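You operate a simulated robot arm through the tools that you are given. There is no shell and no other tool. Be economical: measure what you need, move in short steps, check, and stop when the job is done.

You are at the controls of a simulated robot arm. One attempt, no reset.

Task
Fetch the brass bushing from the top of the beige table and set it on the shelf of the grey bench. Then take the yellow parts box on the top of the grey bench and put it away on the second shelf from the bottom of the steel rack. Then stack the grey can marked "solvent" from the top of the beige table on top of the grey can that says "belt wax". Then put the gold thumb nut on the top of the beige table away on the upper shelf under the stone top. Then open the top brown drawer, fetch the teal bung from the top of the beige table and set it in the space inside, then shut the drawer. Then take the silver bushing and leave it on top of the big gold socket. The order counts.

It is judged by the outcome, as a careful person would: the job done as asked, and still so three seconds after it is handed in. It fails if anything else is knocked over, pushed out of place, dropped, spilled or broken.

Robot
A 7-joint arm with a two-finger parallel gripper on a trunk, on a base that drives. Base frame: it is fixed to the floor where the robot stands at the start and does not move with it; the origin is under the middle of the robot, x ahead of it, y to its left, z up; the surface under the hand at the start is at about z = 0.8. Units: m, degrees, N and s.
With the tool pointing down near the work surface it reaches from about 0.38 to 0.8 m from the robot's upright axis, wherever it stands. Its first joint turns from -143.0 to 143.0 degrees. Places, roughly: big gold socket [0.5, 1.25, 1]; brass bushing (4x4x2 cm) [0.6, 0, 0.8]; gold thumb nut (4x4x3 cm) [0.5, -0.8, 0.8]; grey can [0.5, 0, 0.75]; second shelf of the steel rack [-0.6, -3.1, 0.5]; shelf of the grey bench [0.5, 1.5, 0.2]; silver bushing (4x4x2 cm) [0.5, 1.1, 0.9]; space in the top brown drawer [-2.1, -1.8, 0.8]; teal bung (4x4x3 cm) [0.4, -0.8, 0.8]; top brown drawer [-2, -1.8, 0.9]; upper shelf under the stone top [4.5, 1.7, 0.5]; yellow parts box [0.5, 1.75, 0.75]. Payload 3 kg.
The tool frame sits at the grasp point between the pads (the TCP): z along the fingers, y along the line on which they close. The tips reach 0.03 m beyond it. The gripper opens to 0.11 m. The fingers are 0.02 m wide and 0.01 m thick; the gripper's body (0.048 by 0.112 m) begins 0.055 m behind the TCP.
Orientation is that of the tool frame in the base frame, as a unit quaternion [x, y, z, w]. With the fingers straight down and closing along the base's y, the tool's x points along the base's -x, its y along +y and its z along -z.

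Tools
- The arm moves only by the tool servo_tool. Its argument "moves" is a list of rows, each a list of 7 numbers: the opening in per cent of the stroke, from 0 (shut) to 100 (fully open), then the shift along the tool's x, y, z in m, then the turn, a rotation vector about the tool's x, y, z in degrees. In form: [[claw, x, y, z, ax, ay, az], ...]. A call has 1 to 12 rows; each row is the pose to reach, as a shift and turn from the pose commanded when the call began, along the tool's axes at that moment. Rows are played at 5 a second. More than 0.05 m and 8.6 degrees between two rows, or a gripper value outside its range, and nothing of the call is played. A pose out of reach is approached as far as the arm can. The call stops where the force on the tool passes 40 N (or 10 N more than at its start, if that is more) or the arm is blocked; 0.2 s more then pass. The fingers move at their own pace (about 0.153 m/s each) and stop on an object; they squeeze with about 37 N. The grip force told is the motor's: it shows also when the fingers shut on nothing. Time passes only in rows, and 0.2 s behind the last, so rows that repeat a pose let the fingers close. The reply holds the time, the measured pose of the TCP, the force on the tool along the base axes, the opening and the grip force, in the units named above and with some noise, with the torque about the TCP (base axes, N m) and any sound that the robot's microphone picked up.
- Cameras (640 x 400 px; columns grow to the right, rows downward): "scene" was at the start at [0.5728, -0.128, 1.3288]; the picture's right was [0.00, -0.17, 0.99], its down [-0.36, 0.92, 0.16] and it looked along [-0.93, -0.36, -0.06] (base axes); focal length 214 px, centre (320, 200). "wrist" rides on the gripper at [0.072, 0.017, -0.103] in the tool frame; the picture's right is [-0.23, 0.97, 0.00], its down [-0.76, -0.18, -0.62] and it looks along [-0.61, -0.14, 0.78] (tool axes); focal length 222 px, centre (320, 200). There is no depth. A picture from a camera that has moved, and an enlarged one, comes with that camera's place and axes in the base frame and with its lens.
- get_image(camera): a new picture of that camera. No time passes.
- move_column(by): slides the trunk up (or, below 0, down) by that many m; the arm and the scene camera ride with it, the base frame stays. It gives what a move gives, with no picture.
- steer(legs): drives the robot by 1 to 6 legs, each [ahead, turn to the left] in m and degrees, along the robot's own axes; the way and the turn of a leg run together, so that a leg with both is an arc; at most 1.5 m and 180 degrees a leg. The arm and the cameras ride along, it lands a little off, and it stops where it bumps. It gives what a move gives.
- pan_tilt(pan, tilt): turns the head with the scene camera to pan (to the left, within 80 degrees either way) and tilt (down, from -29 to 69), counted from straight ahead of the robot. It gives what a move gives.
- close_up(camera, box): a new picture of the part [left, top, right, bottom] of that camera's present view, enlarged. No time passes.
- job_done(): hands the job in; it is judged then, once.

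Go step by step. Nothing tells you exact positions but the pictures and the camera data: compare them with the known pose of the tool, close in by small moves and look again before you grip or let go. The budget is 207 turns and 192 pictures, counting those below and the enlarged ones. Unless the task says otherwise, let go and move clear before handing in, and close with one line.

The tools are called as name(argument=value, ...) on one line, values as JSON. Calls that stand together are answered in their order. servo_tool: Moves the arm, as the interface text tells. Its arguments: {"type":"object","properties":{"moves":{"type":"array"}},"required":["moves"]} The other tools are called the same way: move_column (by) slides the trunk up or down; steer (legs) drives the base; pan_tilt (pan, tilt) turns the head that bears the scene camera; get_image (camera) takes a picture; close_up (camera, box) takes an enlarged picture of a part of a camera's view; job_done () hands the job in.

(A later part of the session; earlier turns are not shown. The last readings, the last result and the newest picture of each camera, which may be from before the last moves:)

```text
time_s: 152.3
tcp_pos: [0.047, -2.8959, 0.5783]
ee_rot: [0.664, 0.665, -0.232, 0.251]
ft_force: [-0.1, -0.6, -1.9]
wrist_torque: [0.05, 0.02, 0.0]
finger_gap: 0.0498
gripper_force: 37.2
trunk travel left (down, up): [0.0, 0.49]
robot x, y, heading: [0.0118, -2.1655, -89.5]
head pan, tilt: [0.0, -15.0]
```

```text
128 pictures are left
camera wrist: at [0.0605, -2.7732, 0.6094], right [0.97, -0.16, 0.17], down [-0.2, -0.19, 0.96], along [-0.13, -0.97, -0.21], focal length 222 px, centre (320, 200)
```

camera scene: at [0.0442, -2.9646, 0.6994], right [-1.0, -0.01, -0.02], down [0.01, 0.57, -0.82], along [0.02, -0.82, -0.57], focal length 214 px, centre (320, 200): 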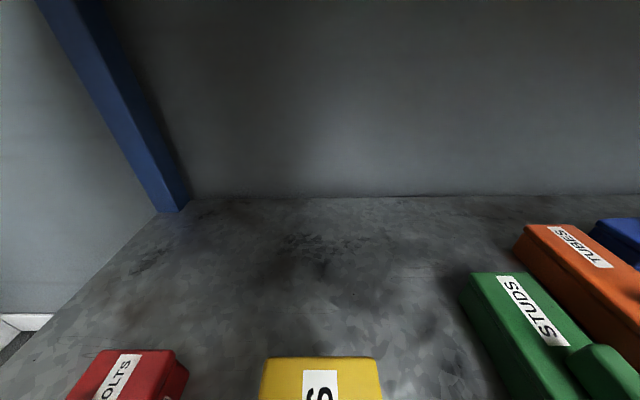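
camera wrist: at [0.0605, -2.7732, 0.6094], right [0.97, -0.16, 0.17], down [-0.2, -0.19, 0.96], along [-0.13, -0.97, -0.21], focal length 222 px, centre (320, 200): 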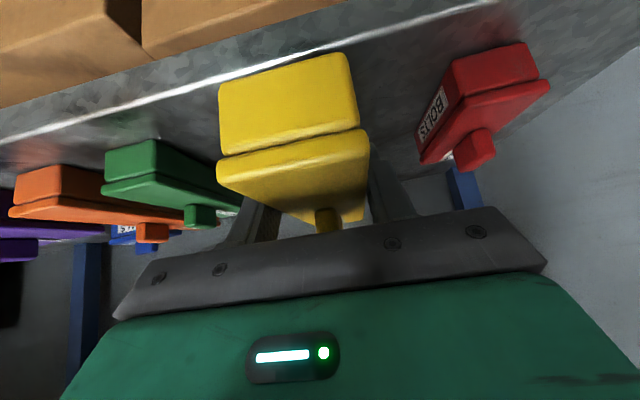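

The box hovers nicely in line with its slot. I go in another 12 cm and lower.

steer(legs=[[0.125, 0]])

servo_tool(moves=[[0, 0.0096, -0.005, 0.0115, 0, 0, 0], [0, 0.0193, -0.005, 0.023, 0, 0, 0], [0, 0.0289, -0.005, 0.0345, 0, 0, 0]])

get_image(camera="wrist")

```text
time_s: 153.6
tcp_pos: [0.0485, -3.0199, 0.5773]
ee_rot: [0.663, 0.666, -0.232, 0.25]
ft_force: [-0.9, -0.4, -1.3]
wrist_torque: [0.1, 0.02, -0.03]
finger_gap: 0.0499
gripper_force: 36.8
trunk travel left (down, up): [0.0, 0.49]
robot x, y, heading: [0.0151, -2.2949, -89.7]
head pan, tilt: [0.0, -15.0]
```

```text
time_s: 154.4
tcp_pos: [0.0435, -3.0217, 0.5313]
ee_rot: [0.663, 0.665, -0.233, 0.251]
ft_force: [-0.4, 0.2, -0.2]
wrist_torque: [0.22, 0.04, -0.03]
finger_gap: 0.0499
gripper_force: 36.8
trunk travel left (down, up): [0.0, 0.49]
robot x, y, heading: [0.0135, -2.2939, -89.4]
head pan, tilt: [0.0, -15.0]
```

```text
127 pictures are left
camera wrist: at [0.0572, -2.8992, 0.5645], right [0.97, -0.16, 0.17], down [-0.2, -0.18, 0.96], along [-0.13, -0.97, -0.21], focal length 222 px, centre (320, 200)
```

wrist: 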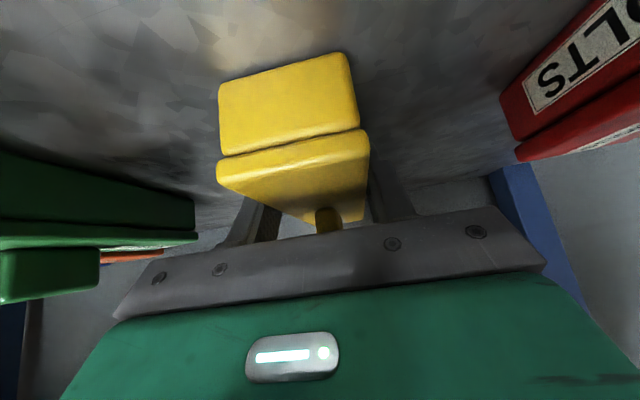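

Force readings begin to change, so it's near contact. I lower in 2 mm steps.

servo_tool(moves=[[0, 0.0013, 0, 0.0015, 0, 0, 0], [0, 0.0026, 0, 0.0031, 0, 0, 0], [0, 0.0026, 0, 0.0031, 0, 0, 0]])

```text
time_s: 155.2
tcp_pos: [0.0435, -3.0205, 0.5295]
ee_rot: [0.663, 0.665, -0.235, 0.253]
ft_force: [-1.9, -8.0, 22.5]
wrist_torque: [-0.07, 0.65, 0.01]
finger_gap: 0.0496
gripper_force: 37.5
trunk travel left (down, up): [0.0, 0.49]
robot x, y, heading: [0.0177, -2.2948, -89.5]
head pan, tilt: [0.0, -15.0]
```

The box is standing on the shelf (22 N). I open moderately and withdraw along the tool.

servo_tool(moves=[[65, 0, 0, 0, 0, 0, 0], [65, 0, 0, 0, 0, 0, 0], [65, -0.003, 0, -0.02, 0, 0, 0], [65, -0.005, 0, -0.06, 0, 0, 0], [65, -0.005, 0, -0.09, 0, 0, 0]])

get_image(camera="scene")

get_image(camera="wrist")

```text
time_s: 156.4
tcp_pos: [0.0415, -2.969, 0.5988]
ee_rot: [0.663, 0.666, -0.232, 0.251]
ft_force: [0.9, 0.0, 0.1]
wrist_torque: [0.01, 0.01, 0.0]
finger_gap: 0.0716
gripper_force: 0.1
trunk travel left (down, up): [0.0, 0.49]
robot x, y, heading: [0.0197, -2.2964, -89.3]
head pan, tilt: [0.0, -15.0]
```

```text
126 pictures are left
camera scene: at [0.0387, -3.0383, 0.7215], right [-1.0, -0.01, -0.02], down [0.01, 0.57, -0.82], along [0.02, -0.82, -0.57], focal length 214 px, centre (320, 200)
```

scene: 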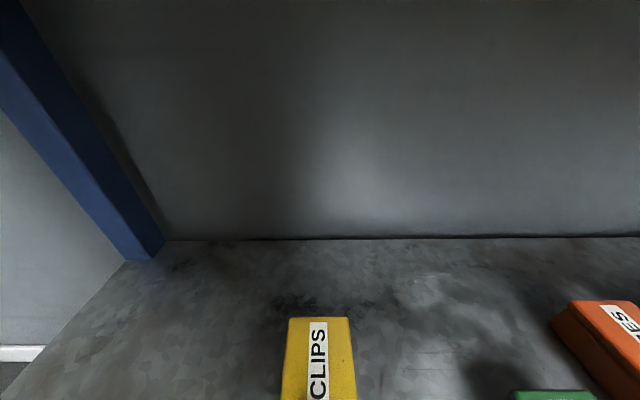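

```text
125 pictures are left
camera wrist: at [0.0552, -2.8467, 0.6319], right [0.97, -0.16, 0.17], down [-0.2, -0.19, 0.96], along [-0.13, -0.97, -0.21], focal length 222 px, centre (320, 200)
```

wrist: 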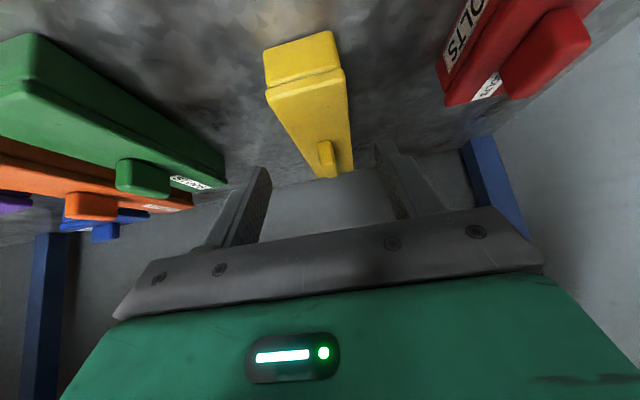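

The box is on the shelf. I back out straight and take a look at the result.

steer(legs=[[-0.7, 0]])

pan_tilt(pan=0, tilt=-29)

get_image(camera="scene")

move_column(by=0.4)

```text
time_s: 160.3
tcp_pos: [0.0307, -2.261, 0.599]
ee_rot: [0.667, 0.662, -0.234, 0.249]
ft_force: [-0.9, -0.1, -0.3]
wrist_torque: [-0.03, 0.03, -0.01]
finger_gap: 0.0719
gripper_force: 0.0
trunk travel left (down, up): [0.0, 0.49]
robot x, y, heading: [0.0136, -1.585, -90.0]
head pan, tilt: [0.0, -15.0]
```

```text
time_s: 161.0
tcp_pos: [0.0315, -2.2613, 0.5993]
ee_rot: [0.667, 0.661, -0.235, 0.249]
ft_force: [-0.2, -0.8, -0.5]
wrist_torque: [-0.03, 0.03, -0.01]
finger_gap: 0.0717
gripper_force: 0.0
trunk travel left (down, up): [0.0, 0.49]
robot x, y, heading: [0.0118, -1.586, -89.9]
head pan, tilt: [0.0, -28.6]
```

```text
124 pictures are left
camera scene: at [0.027, -2.3352, 0.7443], right [-1.0, 0.0, -0.02], down [0.02, 0.36, -0.93], along [0.01, -0.93, -0.36], focal length 214 px, centre (320, 200)
```

scene: 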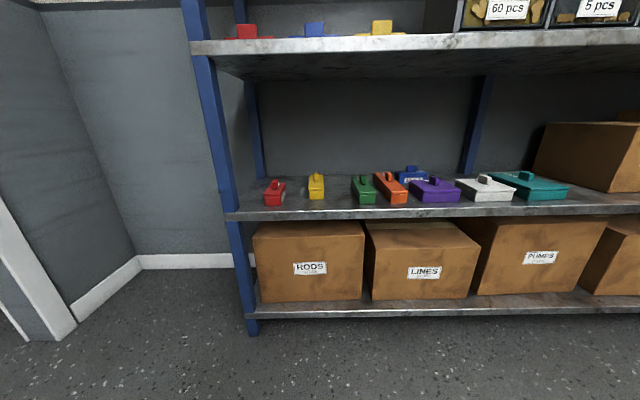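

```text
time_s: 164.9
tcp_pos: [0.031, -2.2615, 0.9997]
ee_rot: [0.668, 0.661, -0.234, 0.249]
ft_force: [-0.1, -0.4, 0.4]
wrist_torque: [0.0, 0.02, 0.06]
finger_gap: 0.0716
gripper_force: 0.0
trunk travel left (down, up): [-0.4, 0.09]
robot x, y, heading: [0.0124, -1.583, -90.0]
head pan, tilt: [0.0, -28.6]
```

Box #2 done: the yellow box stands in the row. Now I upright the tool, retract, and reverse back along the table's front.

servo_tool(moves=[[100, 0.003, 0, -0.035, 0, 8, 0], [100, 0.006, 0, -0.07, 0, 16, 0], [100, 0.009, 0, -0.105, 0, 24, 0], [100, 0.012, 0, -0.14, 0, 32, 0], [100, 0.015, 0, -0.17, 0, 40, 0]])

steer(legs=[[0, 10], [-1.5, 0], [-0.2, 0]])

```text
time_s: 166.1
tcp_pos: [0.0258, -2.1408, 1.1189]
ee_rot: [0.707, 0.707, 0.007, 0.007]
ft_force: [-0.1, 0.1, 0.4]
wrist_torque: [0.03, -0.02, 0.05]
finger_gap: 0.1102
gripper_force: 0.1
trunk travel left (down, up): [-0.4, 0.09]
robot x, y, heading: [0.0153, -1.5863, -90.3]
head pan, tilt: [0.0, -28.6]
```

```text
time_s: 175.2
tcp_pos: [-0.1482, -0.4883, 1.1193]
ee_rot: [0.657, 0.754, 0.009, 0.008]
ft_force: [0.1, -0.2, -0.9]
wrist_torque: [0.01, -0.01, -0.02]
finger_gap: 0.1099
gripper_force: 0.0
trunk travel left (down, up): [-0.4, 0.09]
robot x, y, heading: [-0.2344, 0.0605, -82.1]
head pan, tilt: [0.0, -28.6]
```

Now I turn left to face the beige table.

steer(legs=[[0, 41], [0, 41]])

pan_tilt(pan=0, tilt=-10)

get_image(camera="scene")

```text
time_s: 179.5
tcp_pos: [0.3175, 0.0823, 1.12]
ee_rot: [-0.011, 1.0, 0.011, 0.001]
ft_force: [-0.5, 0.3, 0.5]
wrist_torque: [0.02, -0.07, -0.02]
finger_gap: 0.1101
gripper_force: 0.1
trunk travel left (down, up): [-0.4, 0.09]
robot x, y, heading: [-0.2364, -0.0038, 0.5]
head pan, tilt: [0.0, -28.6]
```

```text
time_s: 180.4
tcp_pos: [0.3189, 0.0826, 1.1198]
ee_rot: [-0.011, 1.0, 0.012, 0.0]
ft_force: [-0.4, -0.1, -0.8]
wrist_torque: [0.02, 0.02, -0.03]
finger_gap: 0.1103
gripper_force: 0.1
trunk travel left (down, up): [-0.4, 0.09]
robot x, y, heading: [-0.2345, 0.0007, 0.4]
head pan, tilt: [0.0, -10.0]
```

```text
123 pictures are left
camera scene: at [0.4432, 0.0849, 1.1654], right [0.02, -1.0, -0.02], down [-0.98, -0.02, -0.17], along [0.17, 0.03, -0.98], focal length 214 px, centre (320, 200)
```

scene: 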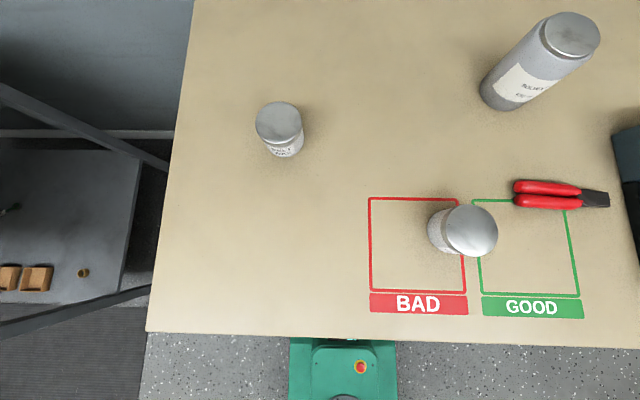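

Solvent can near (0.712, −0.238), ~12 cm tall; belt wax near (0.61, 0.155), ~8 cm tall. I drive forward and move above the solvent can.

steer(legs=[[0.235, 0]])

servo_tool(moves=[[100, -0.02, -0.04, 0.0, 0, 0, 0], [100, -0.04, -0.08, 0.0, 0, 0, 0], [100, -0.06, -0.12, 0.01, 0, 0, 0], [100, -0.08, -0.16, 0.02, 0, 0, 0], [100, -0.1, -0.2, 0.035, 0, 0, 0], [100, -0.12, -0.24, 0.05, 0, 0, 0], [100, -0.135, -0.28, 0.065, 0, 0, 0], [100, -0.15, -0.32, 0.08, 0, 0, 0]])

pan_tilt(pan=0, tilt=10)

get_image(camera="scene")

get_image(camera="wrist")

```text
time_s: 182.1
tcp_pos: [0.552, 0.0871, 1.1198]
ee_rot: [-0.013, 1.0, 0.011, -0.001]
ft_force: [0.0, 0.0, -0.1]
wrist_torque: [-0.05, -0.04, -0.02]
finger_gap: 0.1102
gripper_force: 0.1
trunk travel left (down, up): [-0.4, 0.09]
robot x, y, heading: [0.0003, -0.0001, 0.9]
head pan, tilt: [0.0, -10.0]
```

```text
time_s: 183.9
tcp_pos: [0.7106, -0.2274, 1.0377]
ee_rot: [-0.014, 1.0, 0.011, -0.001]
ft_force: [0.3, 0.9, 0.7]
wrist_torque: [-0.08, -0.05, 0.03]
finger_gap: 0.1101
gripper_force: 0.0
trunk travel left (down, up): [-0.4, 0.09]
robot x, y, heading: [-0.003, 0.0027, 1.0]
head pan, tilt: [0.0, -10.0]
```

```text
time_s: 184.7
tcp_pos: [0.7096, -0.2254, 1.037]
ee_rot: [-0.013, 1.0, 0.011, 0.0]
ft_force: [-0.1, 0.0, 0.4]
wrist_torque: [0.0, -0.05, 0.0]
finger_gap: 0.1102
gripper_force: 0.1
trunk travel left (down, up): [-0.4, 0.09]
robot x, y, heading: [-0.0013, -0.0014, 0.8]
head pan, tilt: [0.0, 10.0]
```

```text
122 pictures are left
camera scene: at [0.8032, -0.224, 1.0736], right [0.03, -1.0, -0.02], down [-0.98, -0.03, 0.17], along [-0.17, 0.02, -0.98], focal length 214 px, centre (320, 200)
```

scene: 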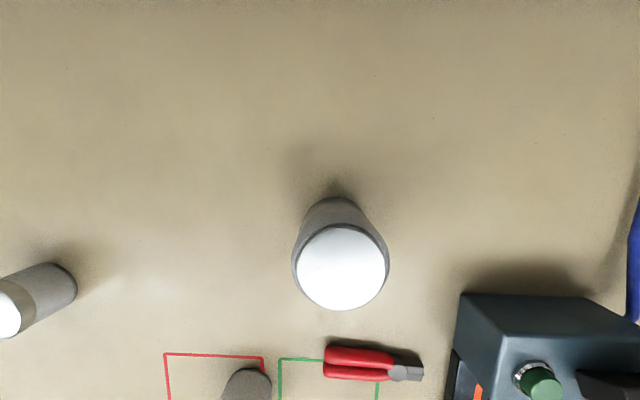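

```text
121 pictures are left
camera wrist: at [0.6358, -0.2134, 1.1404], right [0.2, 0.98, 0.02], down [0.77, -0.17, 0.62], along [0.61, -0.11, -0.78], focal length 222 px, centre (320, 200)
```

wrist: 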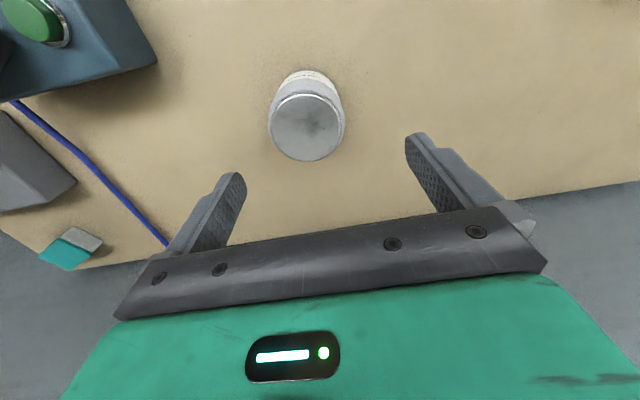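

Both views give the solvent can's centre as (0.715, −0.240). I correct a 1.3° lean and descend around it.

servo_tool(moves=[[100, -0.003, -0.0145, 0.01, 1.26, 0, 0], [100, -0.005, -0.0145, 0.04, 1.26, 0, 0], [100, -0.005, -0.0145, 0.08, 1.26, 0, 0], [100, -0.005, -0.0145, 0.12, 1.26, 0, 0], [100, -0.005, -0.0145, 0.152, 1.26, 0, 0]])

get_image(camera="scene")

get_image(camera="wrist")

```text
time_s: 185.9
tcp_pos: [0.7179, -0.234, 0.8792]
ee_rot: [-0.013, 1.0, 0.001, 0.0]
ft_force: [-0.2, 0.7, -0.6]
wrist_torque: [0.02, 0.02, -0.04]
finger_gap: 0.11
gripper_force: 0.0
trunk travel left (down, up): [-0.4, 0.09]
robot x, y, heading: [-0.0005, -0.0015, 0.7]
head pan, tilt: [0.0, 10.0]
```

```text
120 pictures are left
camera scene: at [0.8115, -0.2306, 0.9163], right [0.03, -1.0, 0.0], down [-0.98, -0.03, 0.17], along [-0.17, 0.0, -0.98], focal length 214 px, centre (320, 200)
```

scene: 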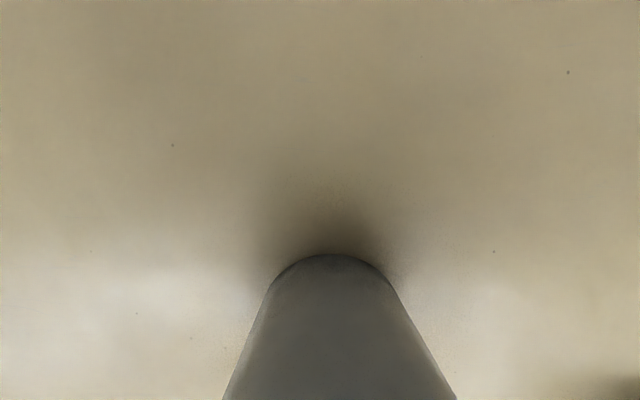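

```text
119 pictures are left
camera wrist: at [0.6443, -0.2185, 0.983], right [0.2, 0.98, 0.0], down [0.77, -0.16, 0.62], along [0.61, -0.12, -0.78], focal length 222 px, centre (320, 200)
```

wrist: 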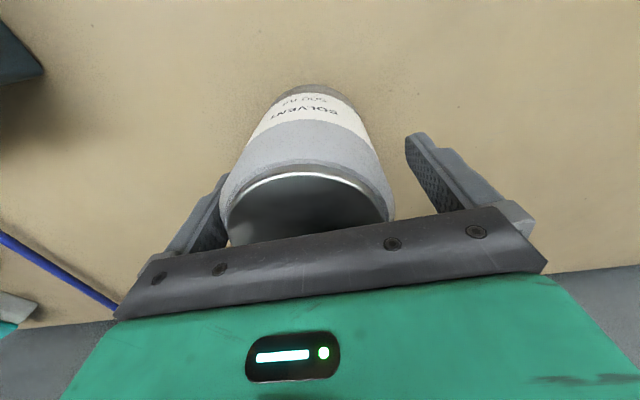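

The can is slightly nearer the right-hand (−y) finger; I shift 4 mm and close.

servo_tool(moves=[[100, 0, -0.004, 0, 0, 0, 0], [85, 0, -0.004, 0, 0, 0, 0], [75, 0, -0.004, 0, 0, 0, 0], [60, 0, -0.004, 0, 0, 0, 0], [30, 0, -0.004, 0, 0, 0, 0], [0, 0, -0.004, 0, 0, 0, 0], [0, 0, -0.004, 0, 0, 0, 0]])

servo_tool(moves=[[0, 0, 0, -0.01, 0, 0, 0], [0, 0, 0, -0.03, 0, 0, 0], [0, 0, 0, -0.06, 0, 0, 0], [0, 0, 0, -0.1, 0, 0, 0], [0, 0, 0, -0.14, 0, 0, 0]])

get_image(camera="wrist")

```text
time_s: 187.5
tcp_pos: [0.7175, -0.239, 0.8796]
ee_rot: [-0.013, 1.0, 0.002, 0.0]
ft_force: [-0.1, -1.3, 0.4]
wrist_torque: [-0.29, 0.02, -0.01]
finger_gap: 0.0829
gripper_force: 37.7
trunk travel left (down, up): [-0.4, 0.09]
robot x, y, heading: [-0.0022, -0.003, 1.0]
head pan, tilt: [0.0, 10.0]
```

```text
time_s: 188.7
tcp_pos: [0.7164, -0.2407, 1.021]
ee_rot: [-0.013, 1.0, 0.0, -0.001]
ft_force: [0.1, 0.6, -6.7]
wrist_torque: [-0.01, -0.01, 0.03]
finger_gap: 0.0831
gripper_force: 36.4
trunk travel left (down, up): [-0.4, 0.09]
robot x, y, heading: [0.0026, 0.0004, 0.9]
head pan, tilt: [0.0, 10.0]
```

```text
118 pictures are left
camera wrist: at [0.643, -0.2258, 1.1244], right [0.2, 0.98, 0.0], down [0.77, -0.16, 0.62], along [0.61, -0.12, -0.78], focal length 222 px, centre (320, 200)
```

wrist: 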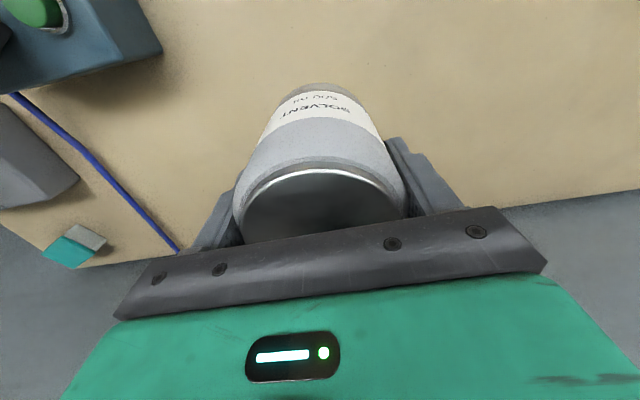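

Held (≈0.65 kg, 83 mm). I carry it high toward the belt wax can, stopping short to measure that can from above.

servo_tool(moves=[[0, 0.01, 0.0, -0.03, 0, 0, 0], [0, 0.03, 0.04, -0.045, 0, 0, 0], [0, 0.05, 0.085, -0.045, 0, 0, 0], [0, 0.07, 0.127, -0.045, 0, 0, 0], [0, 0.09, 0.17, -0.045, 0, 0, 0], [0, 0.11, 0.212, -0.045, 0, 0, 0], [0, 0.13, 0.255, -0.045, 0, 0, 0], [0, 0.15, 0.298, -0.045, 0, 0, 0], [0, 0.17, 0.34, -0.045, 0, 0, 0], [0, 0.195, 0.38, -0.045, 0, 0, 0], [0, 0.216, 0.391, -0.045, 0, 0, 0]])

get_image(camera="scene")

pan_tilt(pan=0, tilt=0)

get_image(camera="scene")

```text
time_s: 191.1
tcp_pos: [0.4882, 0.1434, 1.0665]
ee_rot: [-0.014, 1.0, 0.002, 0.001]
ft_force: [-0.1, 0.0, -5.4]
wrist_torque: [-0.01, -0.01, -0.02]
finger_gap: 0.0829
gripper_force: 36.6
trunk travel left (down, up): [-0.4, 0.09]
robot x, y, heading: [0.0001, -0.0017, 0.8]
head pan, tilt: [0.0, 10.0]
```

```text
117 pictures are left
camera scene: at [0.5821, 0.1469, 1.1037], right [0.03, -1.0, 0.0], down [-0.98, -0.03, 0.17], along [-0.17, 0.0, -0.98], focal length 214 px, centre (320, 200)
```

scene: 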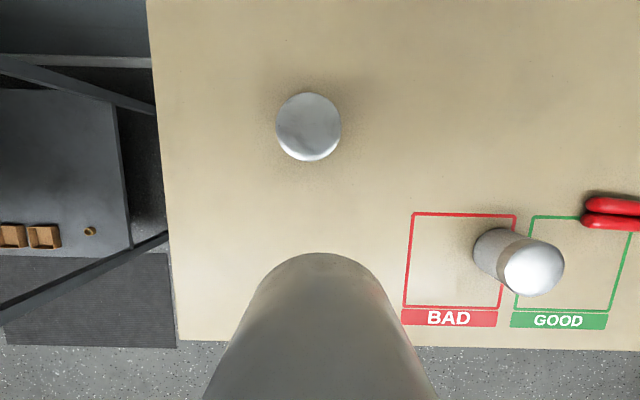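

```text
time_s: 191.9
tcp_pos: [0.4891, 0.1433, 1.0662]
ee_rot: [-0.014, 1.0, 0.001, 0.0]
ft_force: [0.4, 0.4, -5.0]
wrist_torque: [0.0, 0.04, -0.03]
finger_gap: 0.0831
gripper_force: 36.9
trunk travel left (down, up): [-0.4, 0.09]
robot x, y, heading: [-0.0021, -0.0003, 0.6]
head pan, tilt: [0.0, 0.0]
```

```text
116 pictures are left
camera scene: at [0.5987, 0.1469, 1.1063], right [0.03, -1.0, 0.0], down [-1.0, -0.03, 0.0], along [0.0, 0.0, -1.0], focal length 214 px, centre (320, 200)
```

scene: 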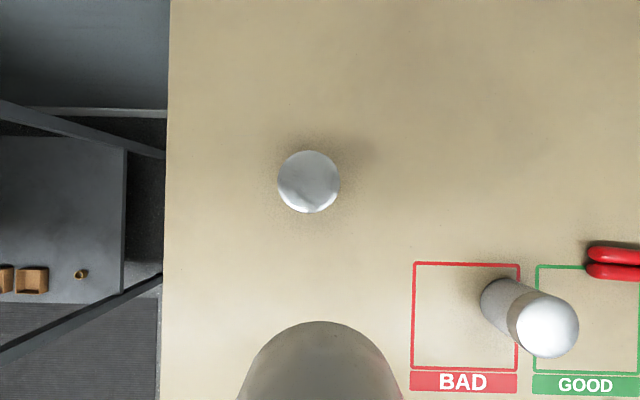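

Belt wax centre is (0.619, 0.161), top around z 0.86. I move the solvent can over it and stop a few centimetres above.

servo_tool(moves=[[0, -0.04, 0.004, 0.0, 0, 0, 0], [0, -0.08, 0.008, 0.0, 0, 0, 0], [0, -0.12, 0.012, 0.01, 0, 0, 0], [0, -0.1305, 0.0139, 0.04, 0, 0, 0], [0, -0.1305, 0.0139, 0.075, 0, 0, 0], [0, -0.1305, 0.0139, 0.09, 0, 0, 0]])

get_image(camera="wrist")

pan_tilt(pan=0, tilt=50)

get_image(camera="scene")

```text
time_s: 193.3
tcp_pos: [0.6219, 0.1596, 0.9757]
ee_rot: [-0.013, 1.0, 0.001, 0.0]
ft_force: [-1.0, 0.3, -6.1]
wrist_torque: [0.01, 0.0, 0.0]
finger_gap: 0.083
gripper_force: 36.5
trunk travel left (down, up): [-0.4, 0.09]
robot x, y, heading: [0.003, 0.0006, 0.8]
head pan, tilt: [0.0, 0.0]
```

```text
115 pictures are left
camera wrist: at [0.5478, 0.1757, 1.0783], right [0.2, 0.98, 0.0], down [0.77, -0.16, 0.62], along [0.61, -0.12, -0.78], focal length 222 px, centre (320, 200)
```

wrist: 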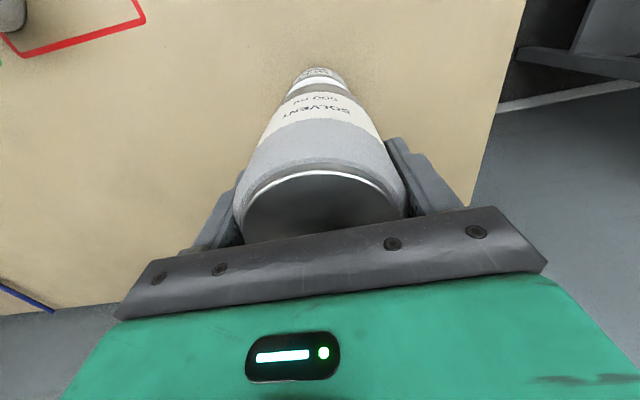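

```text
time_s: 194.4
tcp_pos: [0.6221, 0.1591, 0.9754]
ee_rot: [-0.013, 1.0, 0.001, 0.0]
ft_force: [0.4, 0.5, -5.9]
wrist_torque: [-0.03, 0.01, 0.02]
finger_gap: 0.0828
gripper_force: 36.7
trunk travel left (down, up): [-0.4, 0.09]
robot x, y, heading: [0.0008, 0.0007, 0.8]
head pan, tilt: [0.0, 50.0]
```

```text
114 pictures are left
camera scene: at [0.6531, 0.1618, 1.028], right [0.03, -1.0, 0.0], down [-0.64, -0.02, 0.77], along [-0.77, -0.02, -0.64], focal length 214 px, centre (320, 200)
```

scene: 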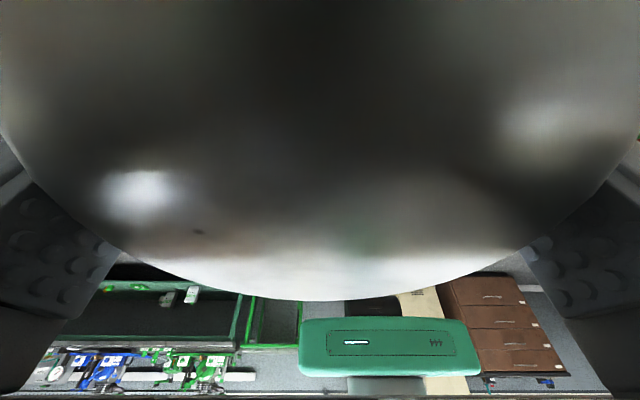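

Aligned along the view. I lower carefully until contact.

servo_tool(moves=[[0, 0.003, 0.0015, 0.01, 0, 0, 0], [0, 0.003, 0.0015, 0.02, 0, 0, 0], [0, 0.003, 0.0015, 0.026, 0, 0, 0], [0, 0.003, 0.0015, 0.03, 0, 0, 0], [0, 0.003, 0.0015, 0.033, 0, 0, 0]])

pan_tilt(pan=80, tilt=20)

get_image(camera="wrist")

```text
time_s: 195.6
tcp_pos: [0.6164, 0.1633, 0.9424]
ee_rot: [-0.013, 1.0, 0.0, 0.0]
ft_force: [0.3, -0.1, -5.6]
wrist_torque: [-0.03, -0.01, 0.0]
finger_gap: 0.0829
gripper_force: 37.1
trunk travel left (down, up): [-0.4, 0.09]
robot x, y, heading: [0.0026, -0.0005, 0.6]
head pan, tilt: [0.0, 50.0]
```

```text
time_s: 197.2
tcp_pos: [0.6166, 0.1631, 0.9435]
ee_rot: [-0.014, 1.0, -0.001, -0.001]
ft_force: [0.6, -0.4, -5.8]
wrist_torque: [0.0, 0.0, -0.02]
finger_gap: 0.0828
gripper_force: 37.0
trunk travel left (down, up): [-0.4, 0.09]
robot x, y, heading: [-0.0015, 0.0029, 0.9]
head pan, tilt: [80.0, 20.0]
```

```text
113 pictures are left
camera wrist: at [0.5438, 0.1786, 1.0463], right [0.2, 0.98, 0.0], down [0.77, -0.16, 0.62], along [0.61, -0.12, -0.78], focal length 222 px, centre (320, 200)
```

wrist: 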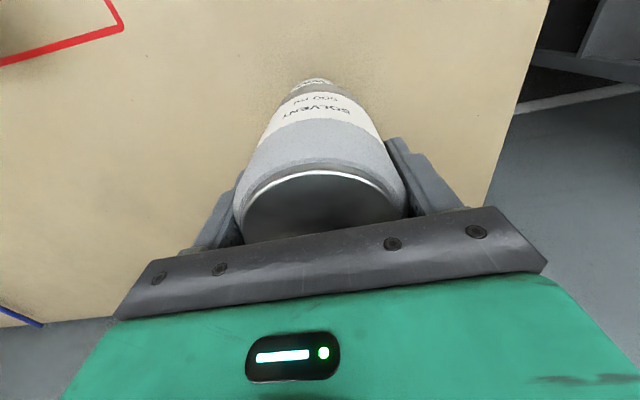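

Not yet touching; I trim position and continue down in small steps.

servo_tool(moves=[[0, -0.0025, -0.002, 0.002, 0, 0, 0], [0, -0.0025, -0.002, 0.004, 0, 0, 0], [0, -0.0025, -0.002, 0.006, 0, 0, 0], [0, -0.0025, -0.002, 0.006, 0, 0, 0]])

```text
time_s: 198.2
tcp_pos: [0.6201, 0.1623, 0.9399]
ee_rot: [-0.013, 1.0, 0.001, 0.004]
ft_force: [0.6, 8.2, 34.3]
wrist_torque: [0.42, -0.21, 0.07]
finger_gap: 0.0826
gripper_force: 36.9
trunk travel left (down, up): [-0.4, 0.09]
robot x, y, heading: [-0.0003, 0.0011, 0.8]
head pan, tilt: [80.0, 20.0]
```

Contact at z≈0.940. I relieve the pressure slightly, open, and check before leaving.

servo_tool(moves=[[0, 0, 0, -0.0025, 0, 0, 0], [0, 0, 0, -0.0025, 0, 0, 0]])

servo_tool(moves=[[80, 0, 0, 0, 0, 0, 0], [100, 0, 0, 0, 0, 0, 0], [100, 0, 0, 0, 0, 0, 0]])

get_image(camera="wrist")

```text
time_s: 198.8
tcp_pos: [0.6186, 0.1616, 0.941]
ee_rot: [-0.013, 1.0, 0.0, 0.002]
ft_force: [6.1, 5.6, 18.8]
wrist_torque: [0.32, -1.01, 0.05]
finger_gap: 0.083
gripper_force: 37.0
trunk travel left (down, up): [-0.4, 0.09]
robot x, y, heading: [0.0003, 0.0019, 0.9]
head pan, tilt: [80.0, 20.0]
```

```text
time_s: 199.6
tcp_pos: [0.6198, 0.1613, 0.9388]
ee_rot: [-0.013, 1.0, 0.0, 0.0]
ft_force: [1.0, -0.8, 0.2]
wrist_torque: [0.03, 0.0, 0.02]
finger_gap: 0.1103
gripper_force: 0.0
trunk travel left (down, up): [-0.4, 0.09]
robot x, y, heading: [-0.0029, 0.0051, 1.0]
head pan, tilt: [80.0, 20.0]
```

```text
112 pictures are left
camera wrist: at [0.5461, 0.1765, 1.0427], right [0.2, 0.98, 0.0], down [0.77, -0.16, 0.62], along [0.61, -0.12, -0.78], focal length 222 px, centre (320, 200)
```

wrist: 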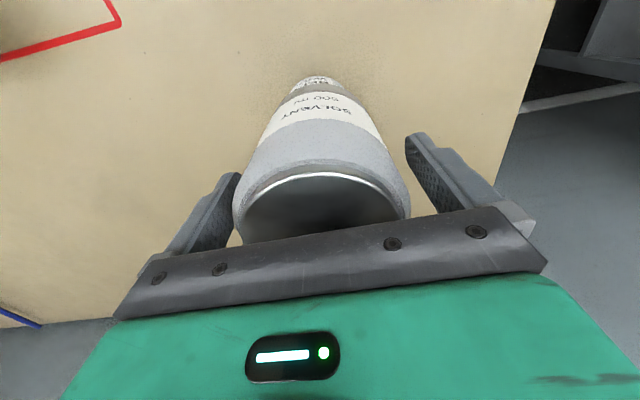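

It stands free. I rise straight up and check the stack.

servo_tool(moves=[[100, 0, 0, -0.03, 0, 0, 0], [100, 0, 0, -0.07, 0, 0, 0], [100, 0, 0, -0.11, 0, 0, 0], [100, 0.04, 0, -0.14, 0, 0, 0], [100, 0.085, 0, -0.16, 0, 0, 0]])

pan_tilt(pan=0, tilt=10)

get_image(camera="scene")

get_image(camera="wrist")

```text
time_s: 200.8
tcp_pos: [0.5328, 0.158, 1.1006]
ee_rot: [-0.013, 1.0, 0.0, 0.0]
ft_force: [0.1, -0.7, -0.4]
wrist_torque: [0.01, -0.01, 0.0]
finger_gap: 0.1099
gripper_force: 0.1
trunk travel left (down, up): [-0.4, 0.09]
robot x, y, heading: [-0.0, 0.0025, 0.7]
head pan, tilt: [80.0, 20.0]
```

```text
time_s: 202.3
tcp_pos: [0.5331, 0.1588, 1.0992]
ee_rot: [-0.014, 1.0, 0.001, 0.0]
ft_force: [-0.2, -0.3, -0.7]
wrist_torque: [-0.01, -0.01, -0.01]
finger_gap: 0.1098
gripper_force: 0.1
trunk travel left (down, up): [-0.4, 0.09]
robot x, y, heading: [-0.0043, -0.0023, 1.0]
head pan, tilt: [0.0, 10.0]
```

```text
111 pictures are left
camera scene: at [0.6272, 0.1624, 1.1367], right [0.03, -1.0, 0.0], down [-0.98, -0.03, 0.17], along [-0.17, 0.0, -0.98], focal length 214 px, centre (320, 200)
```

scene: 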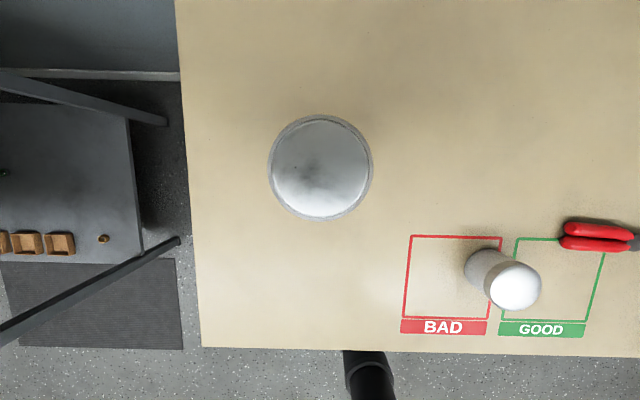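

```text
110 pictures are left
camera wrist: at [0.4599, 0.1745, 1.2031], right [0.2, 0.98, 0.0], down [0.77, -0.16, 0.62], along [0.61, -0.12, -0.78], focal length 222 px, centre (320, 200)
```

wrist: 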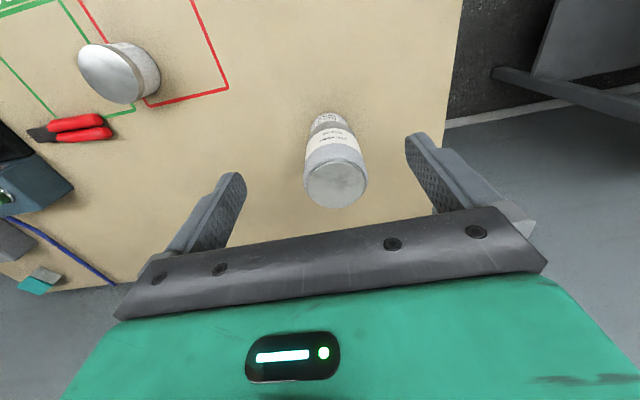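

The stack is good. Next is the gold thumb nut near (0.5, −0.8): I back off and move along the table to it.

steer(legs=[[-0.25, 0], [0, -45], [0, -45]])

steer(legs=[[0.85, 0], [0, 45], [0, 45]])

pan_tilt(pan=0, tilt=-5)

get_image(camera="scene")

```text
time_s: 208.4
tcp_pos: [-0.1055, -0.5419, 1.1006]
ee_rot: [0.711, 0.703, 0.001, 0.001]
ft_force: [-1.3, -1.0, 0.4]
wrist_torque: [-0.01, -0.05, -0.02]
finger_gap: 0.1099
gripper_force: 0.1
trunk travel left (down, up): [-0.4, 0.09]
robot x, y, heading: [-0.1802, -0.006, -90.9]
head pan, tilt: [0.0, 10.0]
```

```text
time_s: 217.1
tcp_pos: [0.3394, -0.7567, 1.1003]
ee_rot: [-0.015, 1.0, 0.0, 0.0]
ft_force: [0.7, 0.9, -0.2]
wrist_torque: [-0.1, 0.01, 0.01]
finger_gap: 0.11
gripper_force: 0.1
trunk travel left (down, up): [-0.4, 0.09]
robot x, y, heading: [-0.1929, -0.9142, 1.0]
head pan, tilt: [0.0, 10.0]
```

```text
time_s: 217.9
tcp_pos: [0.3415, -0.7603, 1.1011]
ee_rot: [-0.015, 1.0, 0.002, 0.001]
ft_force: [1.1, -0.6, -0.5]
wrist_torque: [0.1, 0.04, -0.01]
finger_gap: 0.1101
gripper_force: 0.0
trunk travel left (down, up): [-0.4, 0.09]
robot x, y, heading: [-0.1909, -0.9158, 0.8]
head pan, tilt: [0.0, -5.0]
```

```text
109 pictures are left
camera scene: at [0.4575, -0.7557, 1.1435], right [0.03, -1.0, 0.0], down [-1.0, -0.03, -0.09], along [0.09, 0.0, -1.0], focal length 214 px, centre (320, 200)
```

scene: 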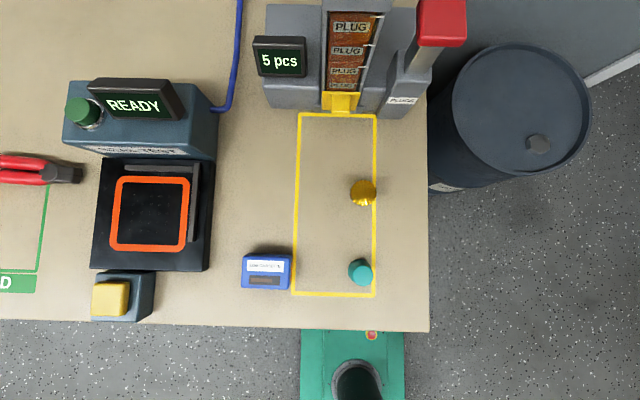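

The gold nut is at about (0.499, −0.818), the teal bung at (0.383, −0.817). I go over the nut with the tool tilted 40° forward, for the shelf placement.

servo_tool(moves=[[80, -0.01, -0.012, 0.035, 0, -8, 0], [80, -0.03, -0.024, 0.07, 0, -16, 0], [80, -0.05, -0.036, 0.105, 0, -24, 0], [80, -0.07, -0.05, 0.14, 0, -32, 0], [80, -0.09, -0.061, 0.17, 0, -40, 0], [80, -0.09, -0.061, 0.18, 0, -40, 0]])

pan_tilt(pan=0, tilt=40)

get_image(camera="scene")

get_image(camera="wrist")

```text
time_s: 219.3
tcp_pos: [0.4323, -0.8124, 0.9237]
ee_rot: [-0.013, 0.939, 0.006, 0.344]
ft_force: [-0.1, 0.3, -0.3]
wrist_torque: [-0.02, 0.0, 0.01]
finger_gap: 0.0879
gripper_force: 0.0
trunk travel left (down, up): [-0.4, 0.09]
robot x, y, heading: [-0.1898, -0.9162, 0.9]
head pan, tilt: [0.0, -5.0]
```

```text
time_s: 220.4
tcp_pos: [0.4305, -0.8132, 0.9237]
ee_rot: [-0.015, 0.939, 0.007, 0.343]
ft_force: [0.3, 0.1, 0.1]
wrist_torque: [0.03, 0.0, 0.02]
finger_gap: 0.088
gripper_force: 0.1
trunk travel left (down, up): [-0.4, 0.09]
robot x, y, heading: [-0.192, -0.9174, 0.7]
head pan, tilt: [0.0, 40.0]
```

```text
108 pictures are left
camera scene: at [0.4377, -0.8121, 0.9879], right [0.03, -1.0, 0.0], down [-1.0, -0.03, 0.0], along [0.0, 0.0, -1.0], focal length 214 px, centre (320, 200)
```

scene: 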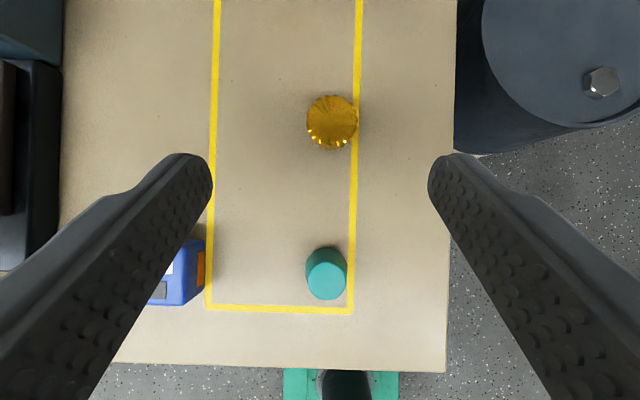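

```text
107 pictures are left
camera wrist: at [0.3082, -0.7993, 0.9563], right [0.14, 0.98, 0.15], down [0.19, -0.17, 0.97], along [0.97, -0.11, -0.21], focal length 222 px, centre (320, 200)
```

wrist: 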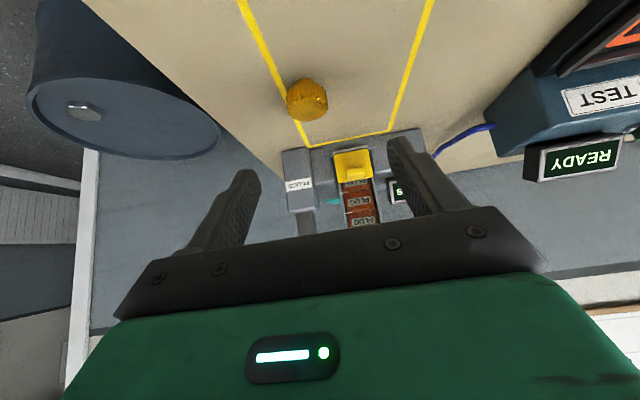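

Nut centre (0.498, −0.819). I reduce tilt to 32° (to keep clear of the bung behind) and descend onto it.

servo_tool(moves=[[70, 0.006, -0.005, 0.03, 0, 4, 0], [70, 0.012, -0.0082, 0.06, 0, 8, 0], [70, 0.0152, -0.0082, 0.09, 0, 8, 0], [70, 0.0152, -0.0082, 0.1044, 0, 8, 0]])

get_image(camera="scene")

get_image(camera="wrist")

```text
time_s: 221.4
tcp_pos: [0.4863, -0.8226, 0.8335]
ee_rot: [-0.015, 0.961, 0.004, 0.276]
ft_force: [-0.4, 0.5, 0.3]
wrist_torque: [-0.01, 0.0, 0.01]
finger_gap: 0.077
gripper_force: 0.0
trunk travel left (down, up): [-0.4, 0.09]
robot x, y, heading: [-0.1923, -0.9175, 1.0]
head pan, tilt: [0.0, 40.0]
```

```text
106 pictures are left
camera scene: at [0.5022, -0.8219, 0.8956], right [0.03, -1.0, 0.0], down [-0.99, -0.03, 0.14], along [-0.14, 0.0, -0.99], focal length 214 px, centre (320, 200)
```

scene: 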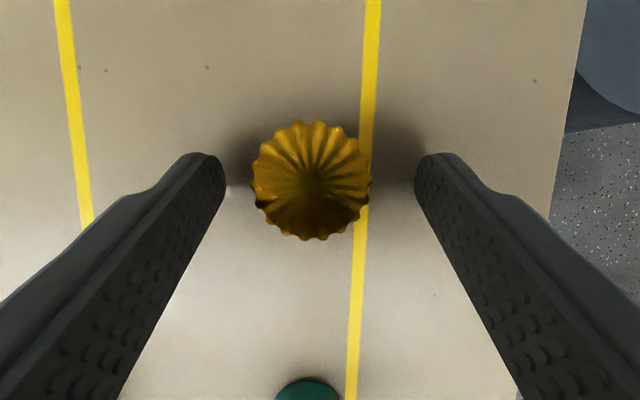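

```text
105 pictures are left
camera wrist: at [0.3696, -0.8092, 0.8821], right [0.16, 0.98, 0.12], down [0.32, -0.17, 0.93], along [0.93, -0.11, -0.34], focal length 222 px, centre (320, 200)
```

wrist: 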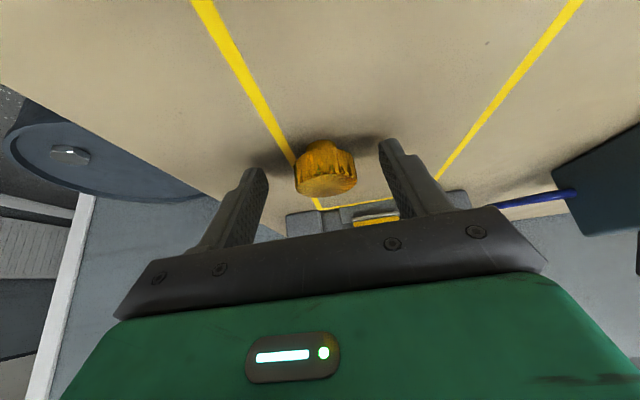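

Well placed. I close on the nut and lift slowly.

servo_tool(moves=[[40, 0, 0.002, 0, 0, 0, 0], [0, 0, 0.002, 0, 0, 0, 0], [0, 0, 0.002, 0, 0, 0, 0], [0, 0, 0.002, 0, 0, 0, 0], [0, 0, 0.002, 0, 0, 0, 0]])

servo_tool(moves=[[0, -0.0026, 0, -0.0042, 0, 0, 0], [0, -0.008, 0, -0.0127, 0, 0, 0], [0, -0.016, 0, -0.0254, 0, 0, 0], [0, -0.0265, 0, -0.0424, 0, 0, 0], [0, -0.042, 0, -0.068, 0, 0, 0], [0, -0.058, 0, -0.093, 0, 0, 0], [0, -0.074, 0, -0.119, 0, 0, 0], [0, -0.085, 0, -0.144, 0, 0, 0], [0, -0.085, 0, -0.17, 0, 0, 0], [0, -0.085, 0, -0.195, 0, 0, 0]])

get_image(camera="wrist")

```text
time_s: 222.6
tcp_pos: [0.4866, -0.8209, 0.8319]
ee_rot: [-0.014, 0.961, 0.004, 0.276]
ft_force: [0.2, 0.1, 0.5]
wrist_torque: [0.04, 0.0, 0.02]
finger_gap: 0.0362
gripper_force: 37.5
trunk travel left (down, up): [-0.4, 0.09]
robot x, y, heading: [-0.1902, -0.9133, 0.8]
head pan, tilt: [0.0, 40.0]
```

```text
time_s: 224.8
tcp_pos: [0.4559, -0.8224, 1.0427]
ee_rot: [-0.015, 0.961, 0.004, 0.277]
ft_force: [0.4, -0.2, -0.4]
wrist_torque: [0.02, 0.0, 0.01]
finger_gap: 0.0362
gripper_force: 37.1
trunk travel left (down, up): [-0.4, 0.09]
robot x, y, heading: [-0.1935, -0.916, 0.8]
head pan, tilt: [0.0, 40.0]
```

```text
104 pictures are left
camera wrist: at [0.3386, -0.8086, 1.0913], right [0.16, 0.98, 0.12], down [0.32, -0.17, 0.93], along [0.93, -0.11, -0.34], focal length 222 px, centre (320, 200)
```

wrist: 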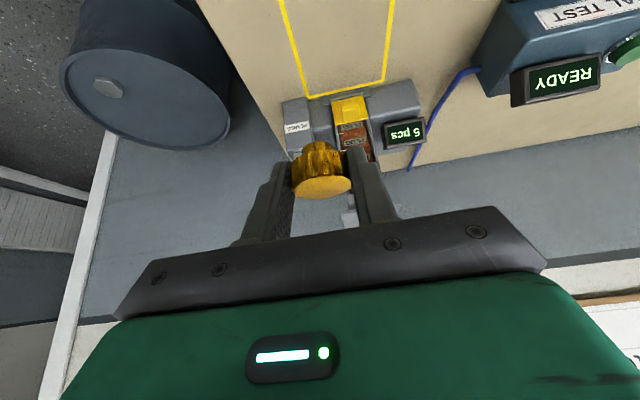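

The nut is held. The stone-topped unit at x≈4.5 must be beyond the doorway, so I move out from the table toward it and look.

steer(legs=[[-0.25, 0], [0, -40], [0, -40]])

steer(legs=[[0.9, 0], [0, 40], [0, 40]])

pan_tilt(pan=0, tilt=-29)

get_image(camera="scene")

```text
time_s: 230.4
tcp_pos: [-0.2351, -1.5457, 1.0425]
ee_rot: [0.606, 0.745, -0.175, 0.215]
ft_force: [1.0, 0.3, -1.3]
wrist_torque: [-0.03, 0.0, -0.01]
finger_gap: 0.0358
gripper_force: 36.7
trunk travel left (down, up): [-0.4, 0.09]
robot x, y, heading: [-0.3831, -0.9123, -78.4]
head pan, tilt: [0.0, 40.0]
```

```text
time_s: 239.0
tcp_pos: [0.4318, -1.7158, 1.0426]
ee_rot: [-0.033, 0.961, 0.009, 0.276]
ft_force: [0.2, 0.2, -0.7]
wrist_torque: [0.01, 0.03, 0.04]
finger_gap: 0.0363
gripper_force: 37.1
trunk travel left (down, up): [-0.4, 0.09]
robot x, y, heading: [-0.2145, -1.838, 3.3]
head pan, tilt: [0.0, 40.0]
```

```text
time_s: 240.4
tcp_pos: [0.4306, -1.7143, 1.0429]
ee_rot: [-0.033, 0.96, 0.009, 0.277]
ft_force: [-0.4, 0.2, -0.9]
wrist_torque: [-0.04, 0.02, 0.03]
finger_gap: 0.0359
gripper_force: 37.0
trunk travel left (down, up): [-0.4, 0.09]
robot x, y, heading: [-0.2078, -1.8381, 3.2]
head pan, tilt: [0.0, -28.6]
```

```text
103 pictures are left
camera scene: at [0.5241, -1.709, 1.1759], right [0.07, -1.0, 0.0], down [-0.49, -0.03, -0.87], along [0.87, 0.06, -0.49], focal length 214 px, centre (320, 200)
```

scene: 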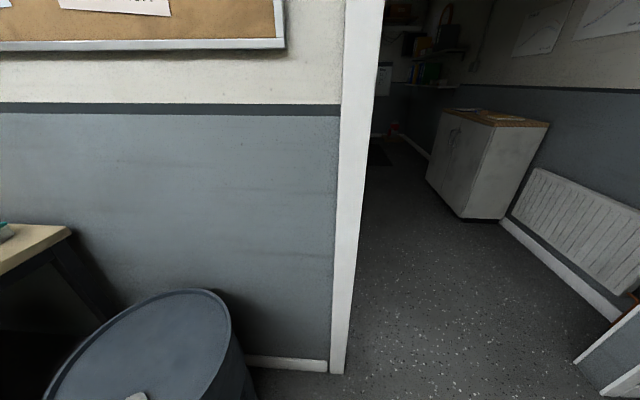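

The doorway runs from y≈−1.8 to −2.85 at x≈1.05. I line up with its middle (y≈−2.32).

steer(legs=[[0, -33], [0, -33], [0.54, 0], [0, 31], [0, 31]])

get_image(camera="scene")

```text
time_s: 249.8
tcp_pos: [0.7145, -2.2251, 1.0426]
ee_rot: [-0.017, 0.961, 0.005, 0.276]
ft_force: [0.4, -0.9, -0.4]
wrist_torque: [-0.03, -0.03, 0.01]
finger_gap: 0.036
gripper_force: 36.8
trunk travel left (down, up): [-0.4, 0.09]
robot x, y, heading: [0.0681, -2.3486, 1.0]
head pan, tilt: [0.0, -28.6]
```

```text
102 pictures are left
camera scene: at [0.8069, -2.2211, 1.1758], right [0.04, -1.0, 0.0], down [-0.49, -0.02, -0.87], along [0.87, 0.03, -0.49], focal length 214 px, centre (320, 200)
```

scene: 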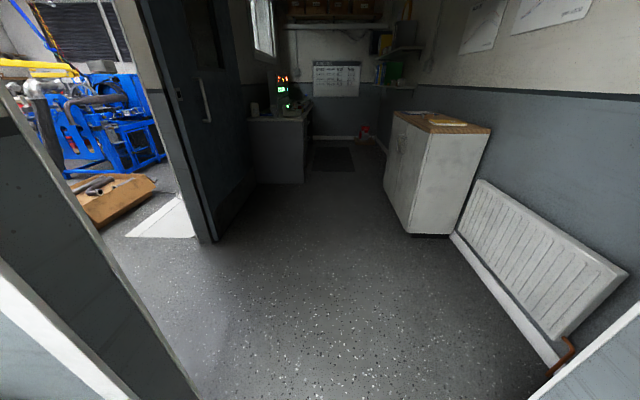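

Beyond the door there's a lobby, with an opening on its left at about y −1.25 leading to another room. I drive through the doorway.

steer(legs=[[1.5, -1], [0.12, 0]])

pan_tilt(pan=60, tilt=-29)

get_image(camera="scene")

```text
time_s: 258.0
tcp_pos: [2.3227, -2.2499, 1.043]
ee_rot: [0.0, 0.961, 0.0, 0.276]
ft_force: [-0.4, 0.0, 0.3]
wrist_torque: [0.03, -0.04, 0.02]
finger_gap: 0.0359
gripper_force: 36.7
trunk travel left (down, up): [-0.4, 0.09]
robot x, y, heading: [1.6736, -2.3539, -0.9]
head pan, tilt: [0.0, -28.6]
```

```text
time_s: 259.3
tcp_pos: [2.3223, -2.2476, 1.0444]
ee_rot: [-0.001, 0.961, 0.0, 0.277]
ft_force: [-0.5, -0.4, -0.9]
wrist_torque: [0.0, 0.0, -0.04]
finger_gap: 0.0356
gripper_force: 36.8
trunk travel left (down, up): [-0.4, 0.09]
robot x, y, heading: [1.6727, -2.3553, -0.8]
head pan, tilt: [60.0, -28.6]
```

```text
101 pictures are left
camera scene: at [2.3978, -2.19, 1.2052], right [0.46, -0.5, -0.73], down [-0.62, 0.41, -0.67], along [0.64, 0.76, -0.12], focal length 214 px, centre (320, 200)
```

scene: 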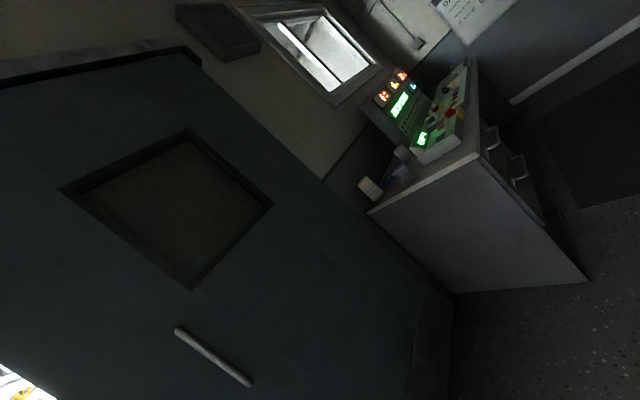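

A dark lobby. I turn left toward the opening.

steer(legs=[[0, 45], [0, 45]])

pan_tilt(pan=0, tilt=-29)

get_image(camera="scene")

```text
time_s: 263.9
tcp_pos: [1.5383, -1.7112, 1.0439]
ee_rot: [0.695, -0.663, -0.199, -0.191]
ft_force: [-3.2, 0.3, -0.2]
wrist_torque: [-0.06, -0.12, -0.02]
finger_gap: 0.0358
gripper_force: 37.2
trunk travel left (down, up): [-0.4, 0.09]
robot x, y, heading: [1.7411, -2.3567, 91.0]
head pan, tilt: [60.0, -28.6]
```

```text
time_s: 265.2
tcp_pos: [1.5404, -1.7107, 1.0443]
ee_rot: [0.695, -0.664, -0.2, -0.191]
ft_force: [0.1, -0.2, 0.2]
wrist_torque: [-0.03, 0.0, -0.02]
finger_gap: 0.0361
gripper_force: 36.8
trunk travel left (down, up): [-0.4, 0.09]
robot x, y, heading: [1.7394, -2.3529, 91.3]
head pan, tilt: [0.0, -28.6]
```

```text
100 pictures are left
camera scene: at [1.5353, -1.6158, 1.1776], right [1.0, 0.05, 0.0], down [0.02, -0.49, -0.87], along [-0.04, 0.87, -0.49], focal length 214 px, centre (320, 200)
```

scene: 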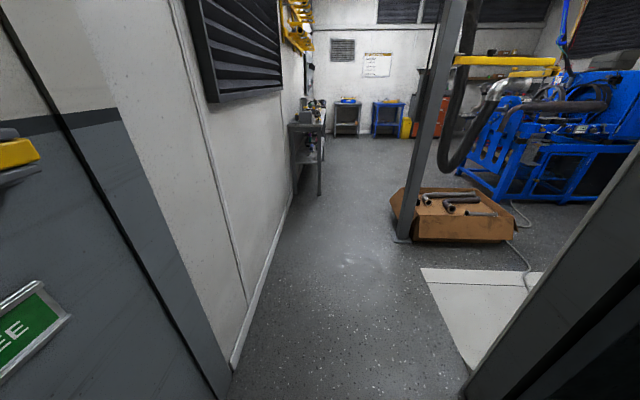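

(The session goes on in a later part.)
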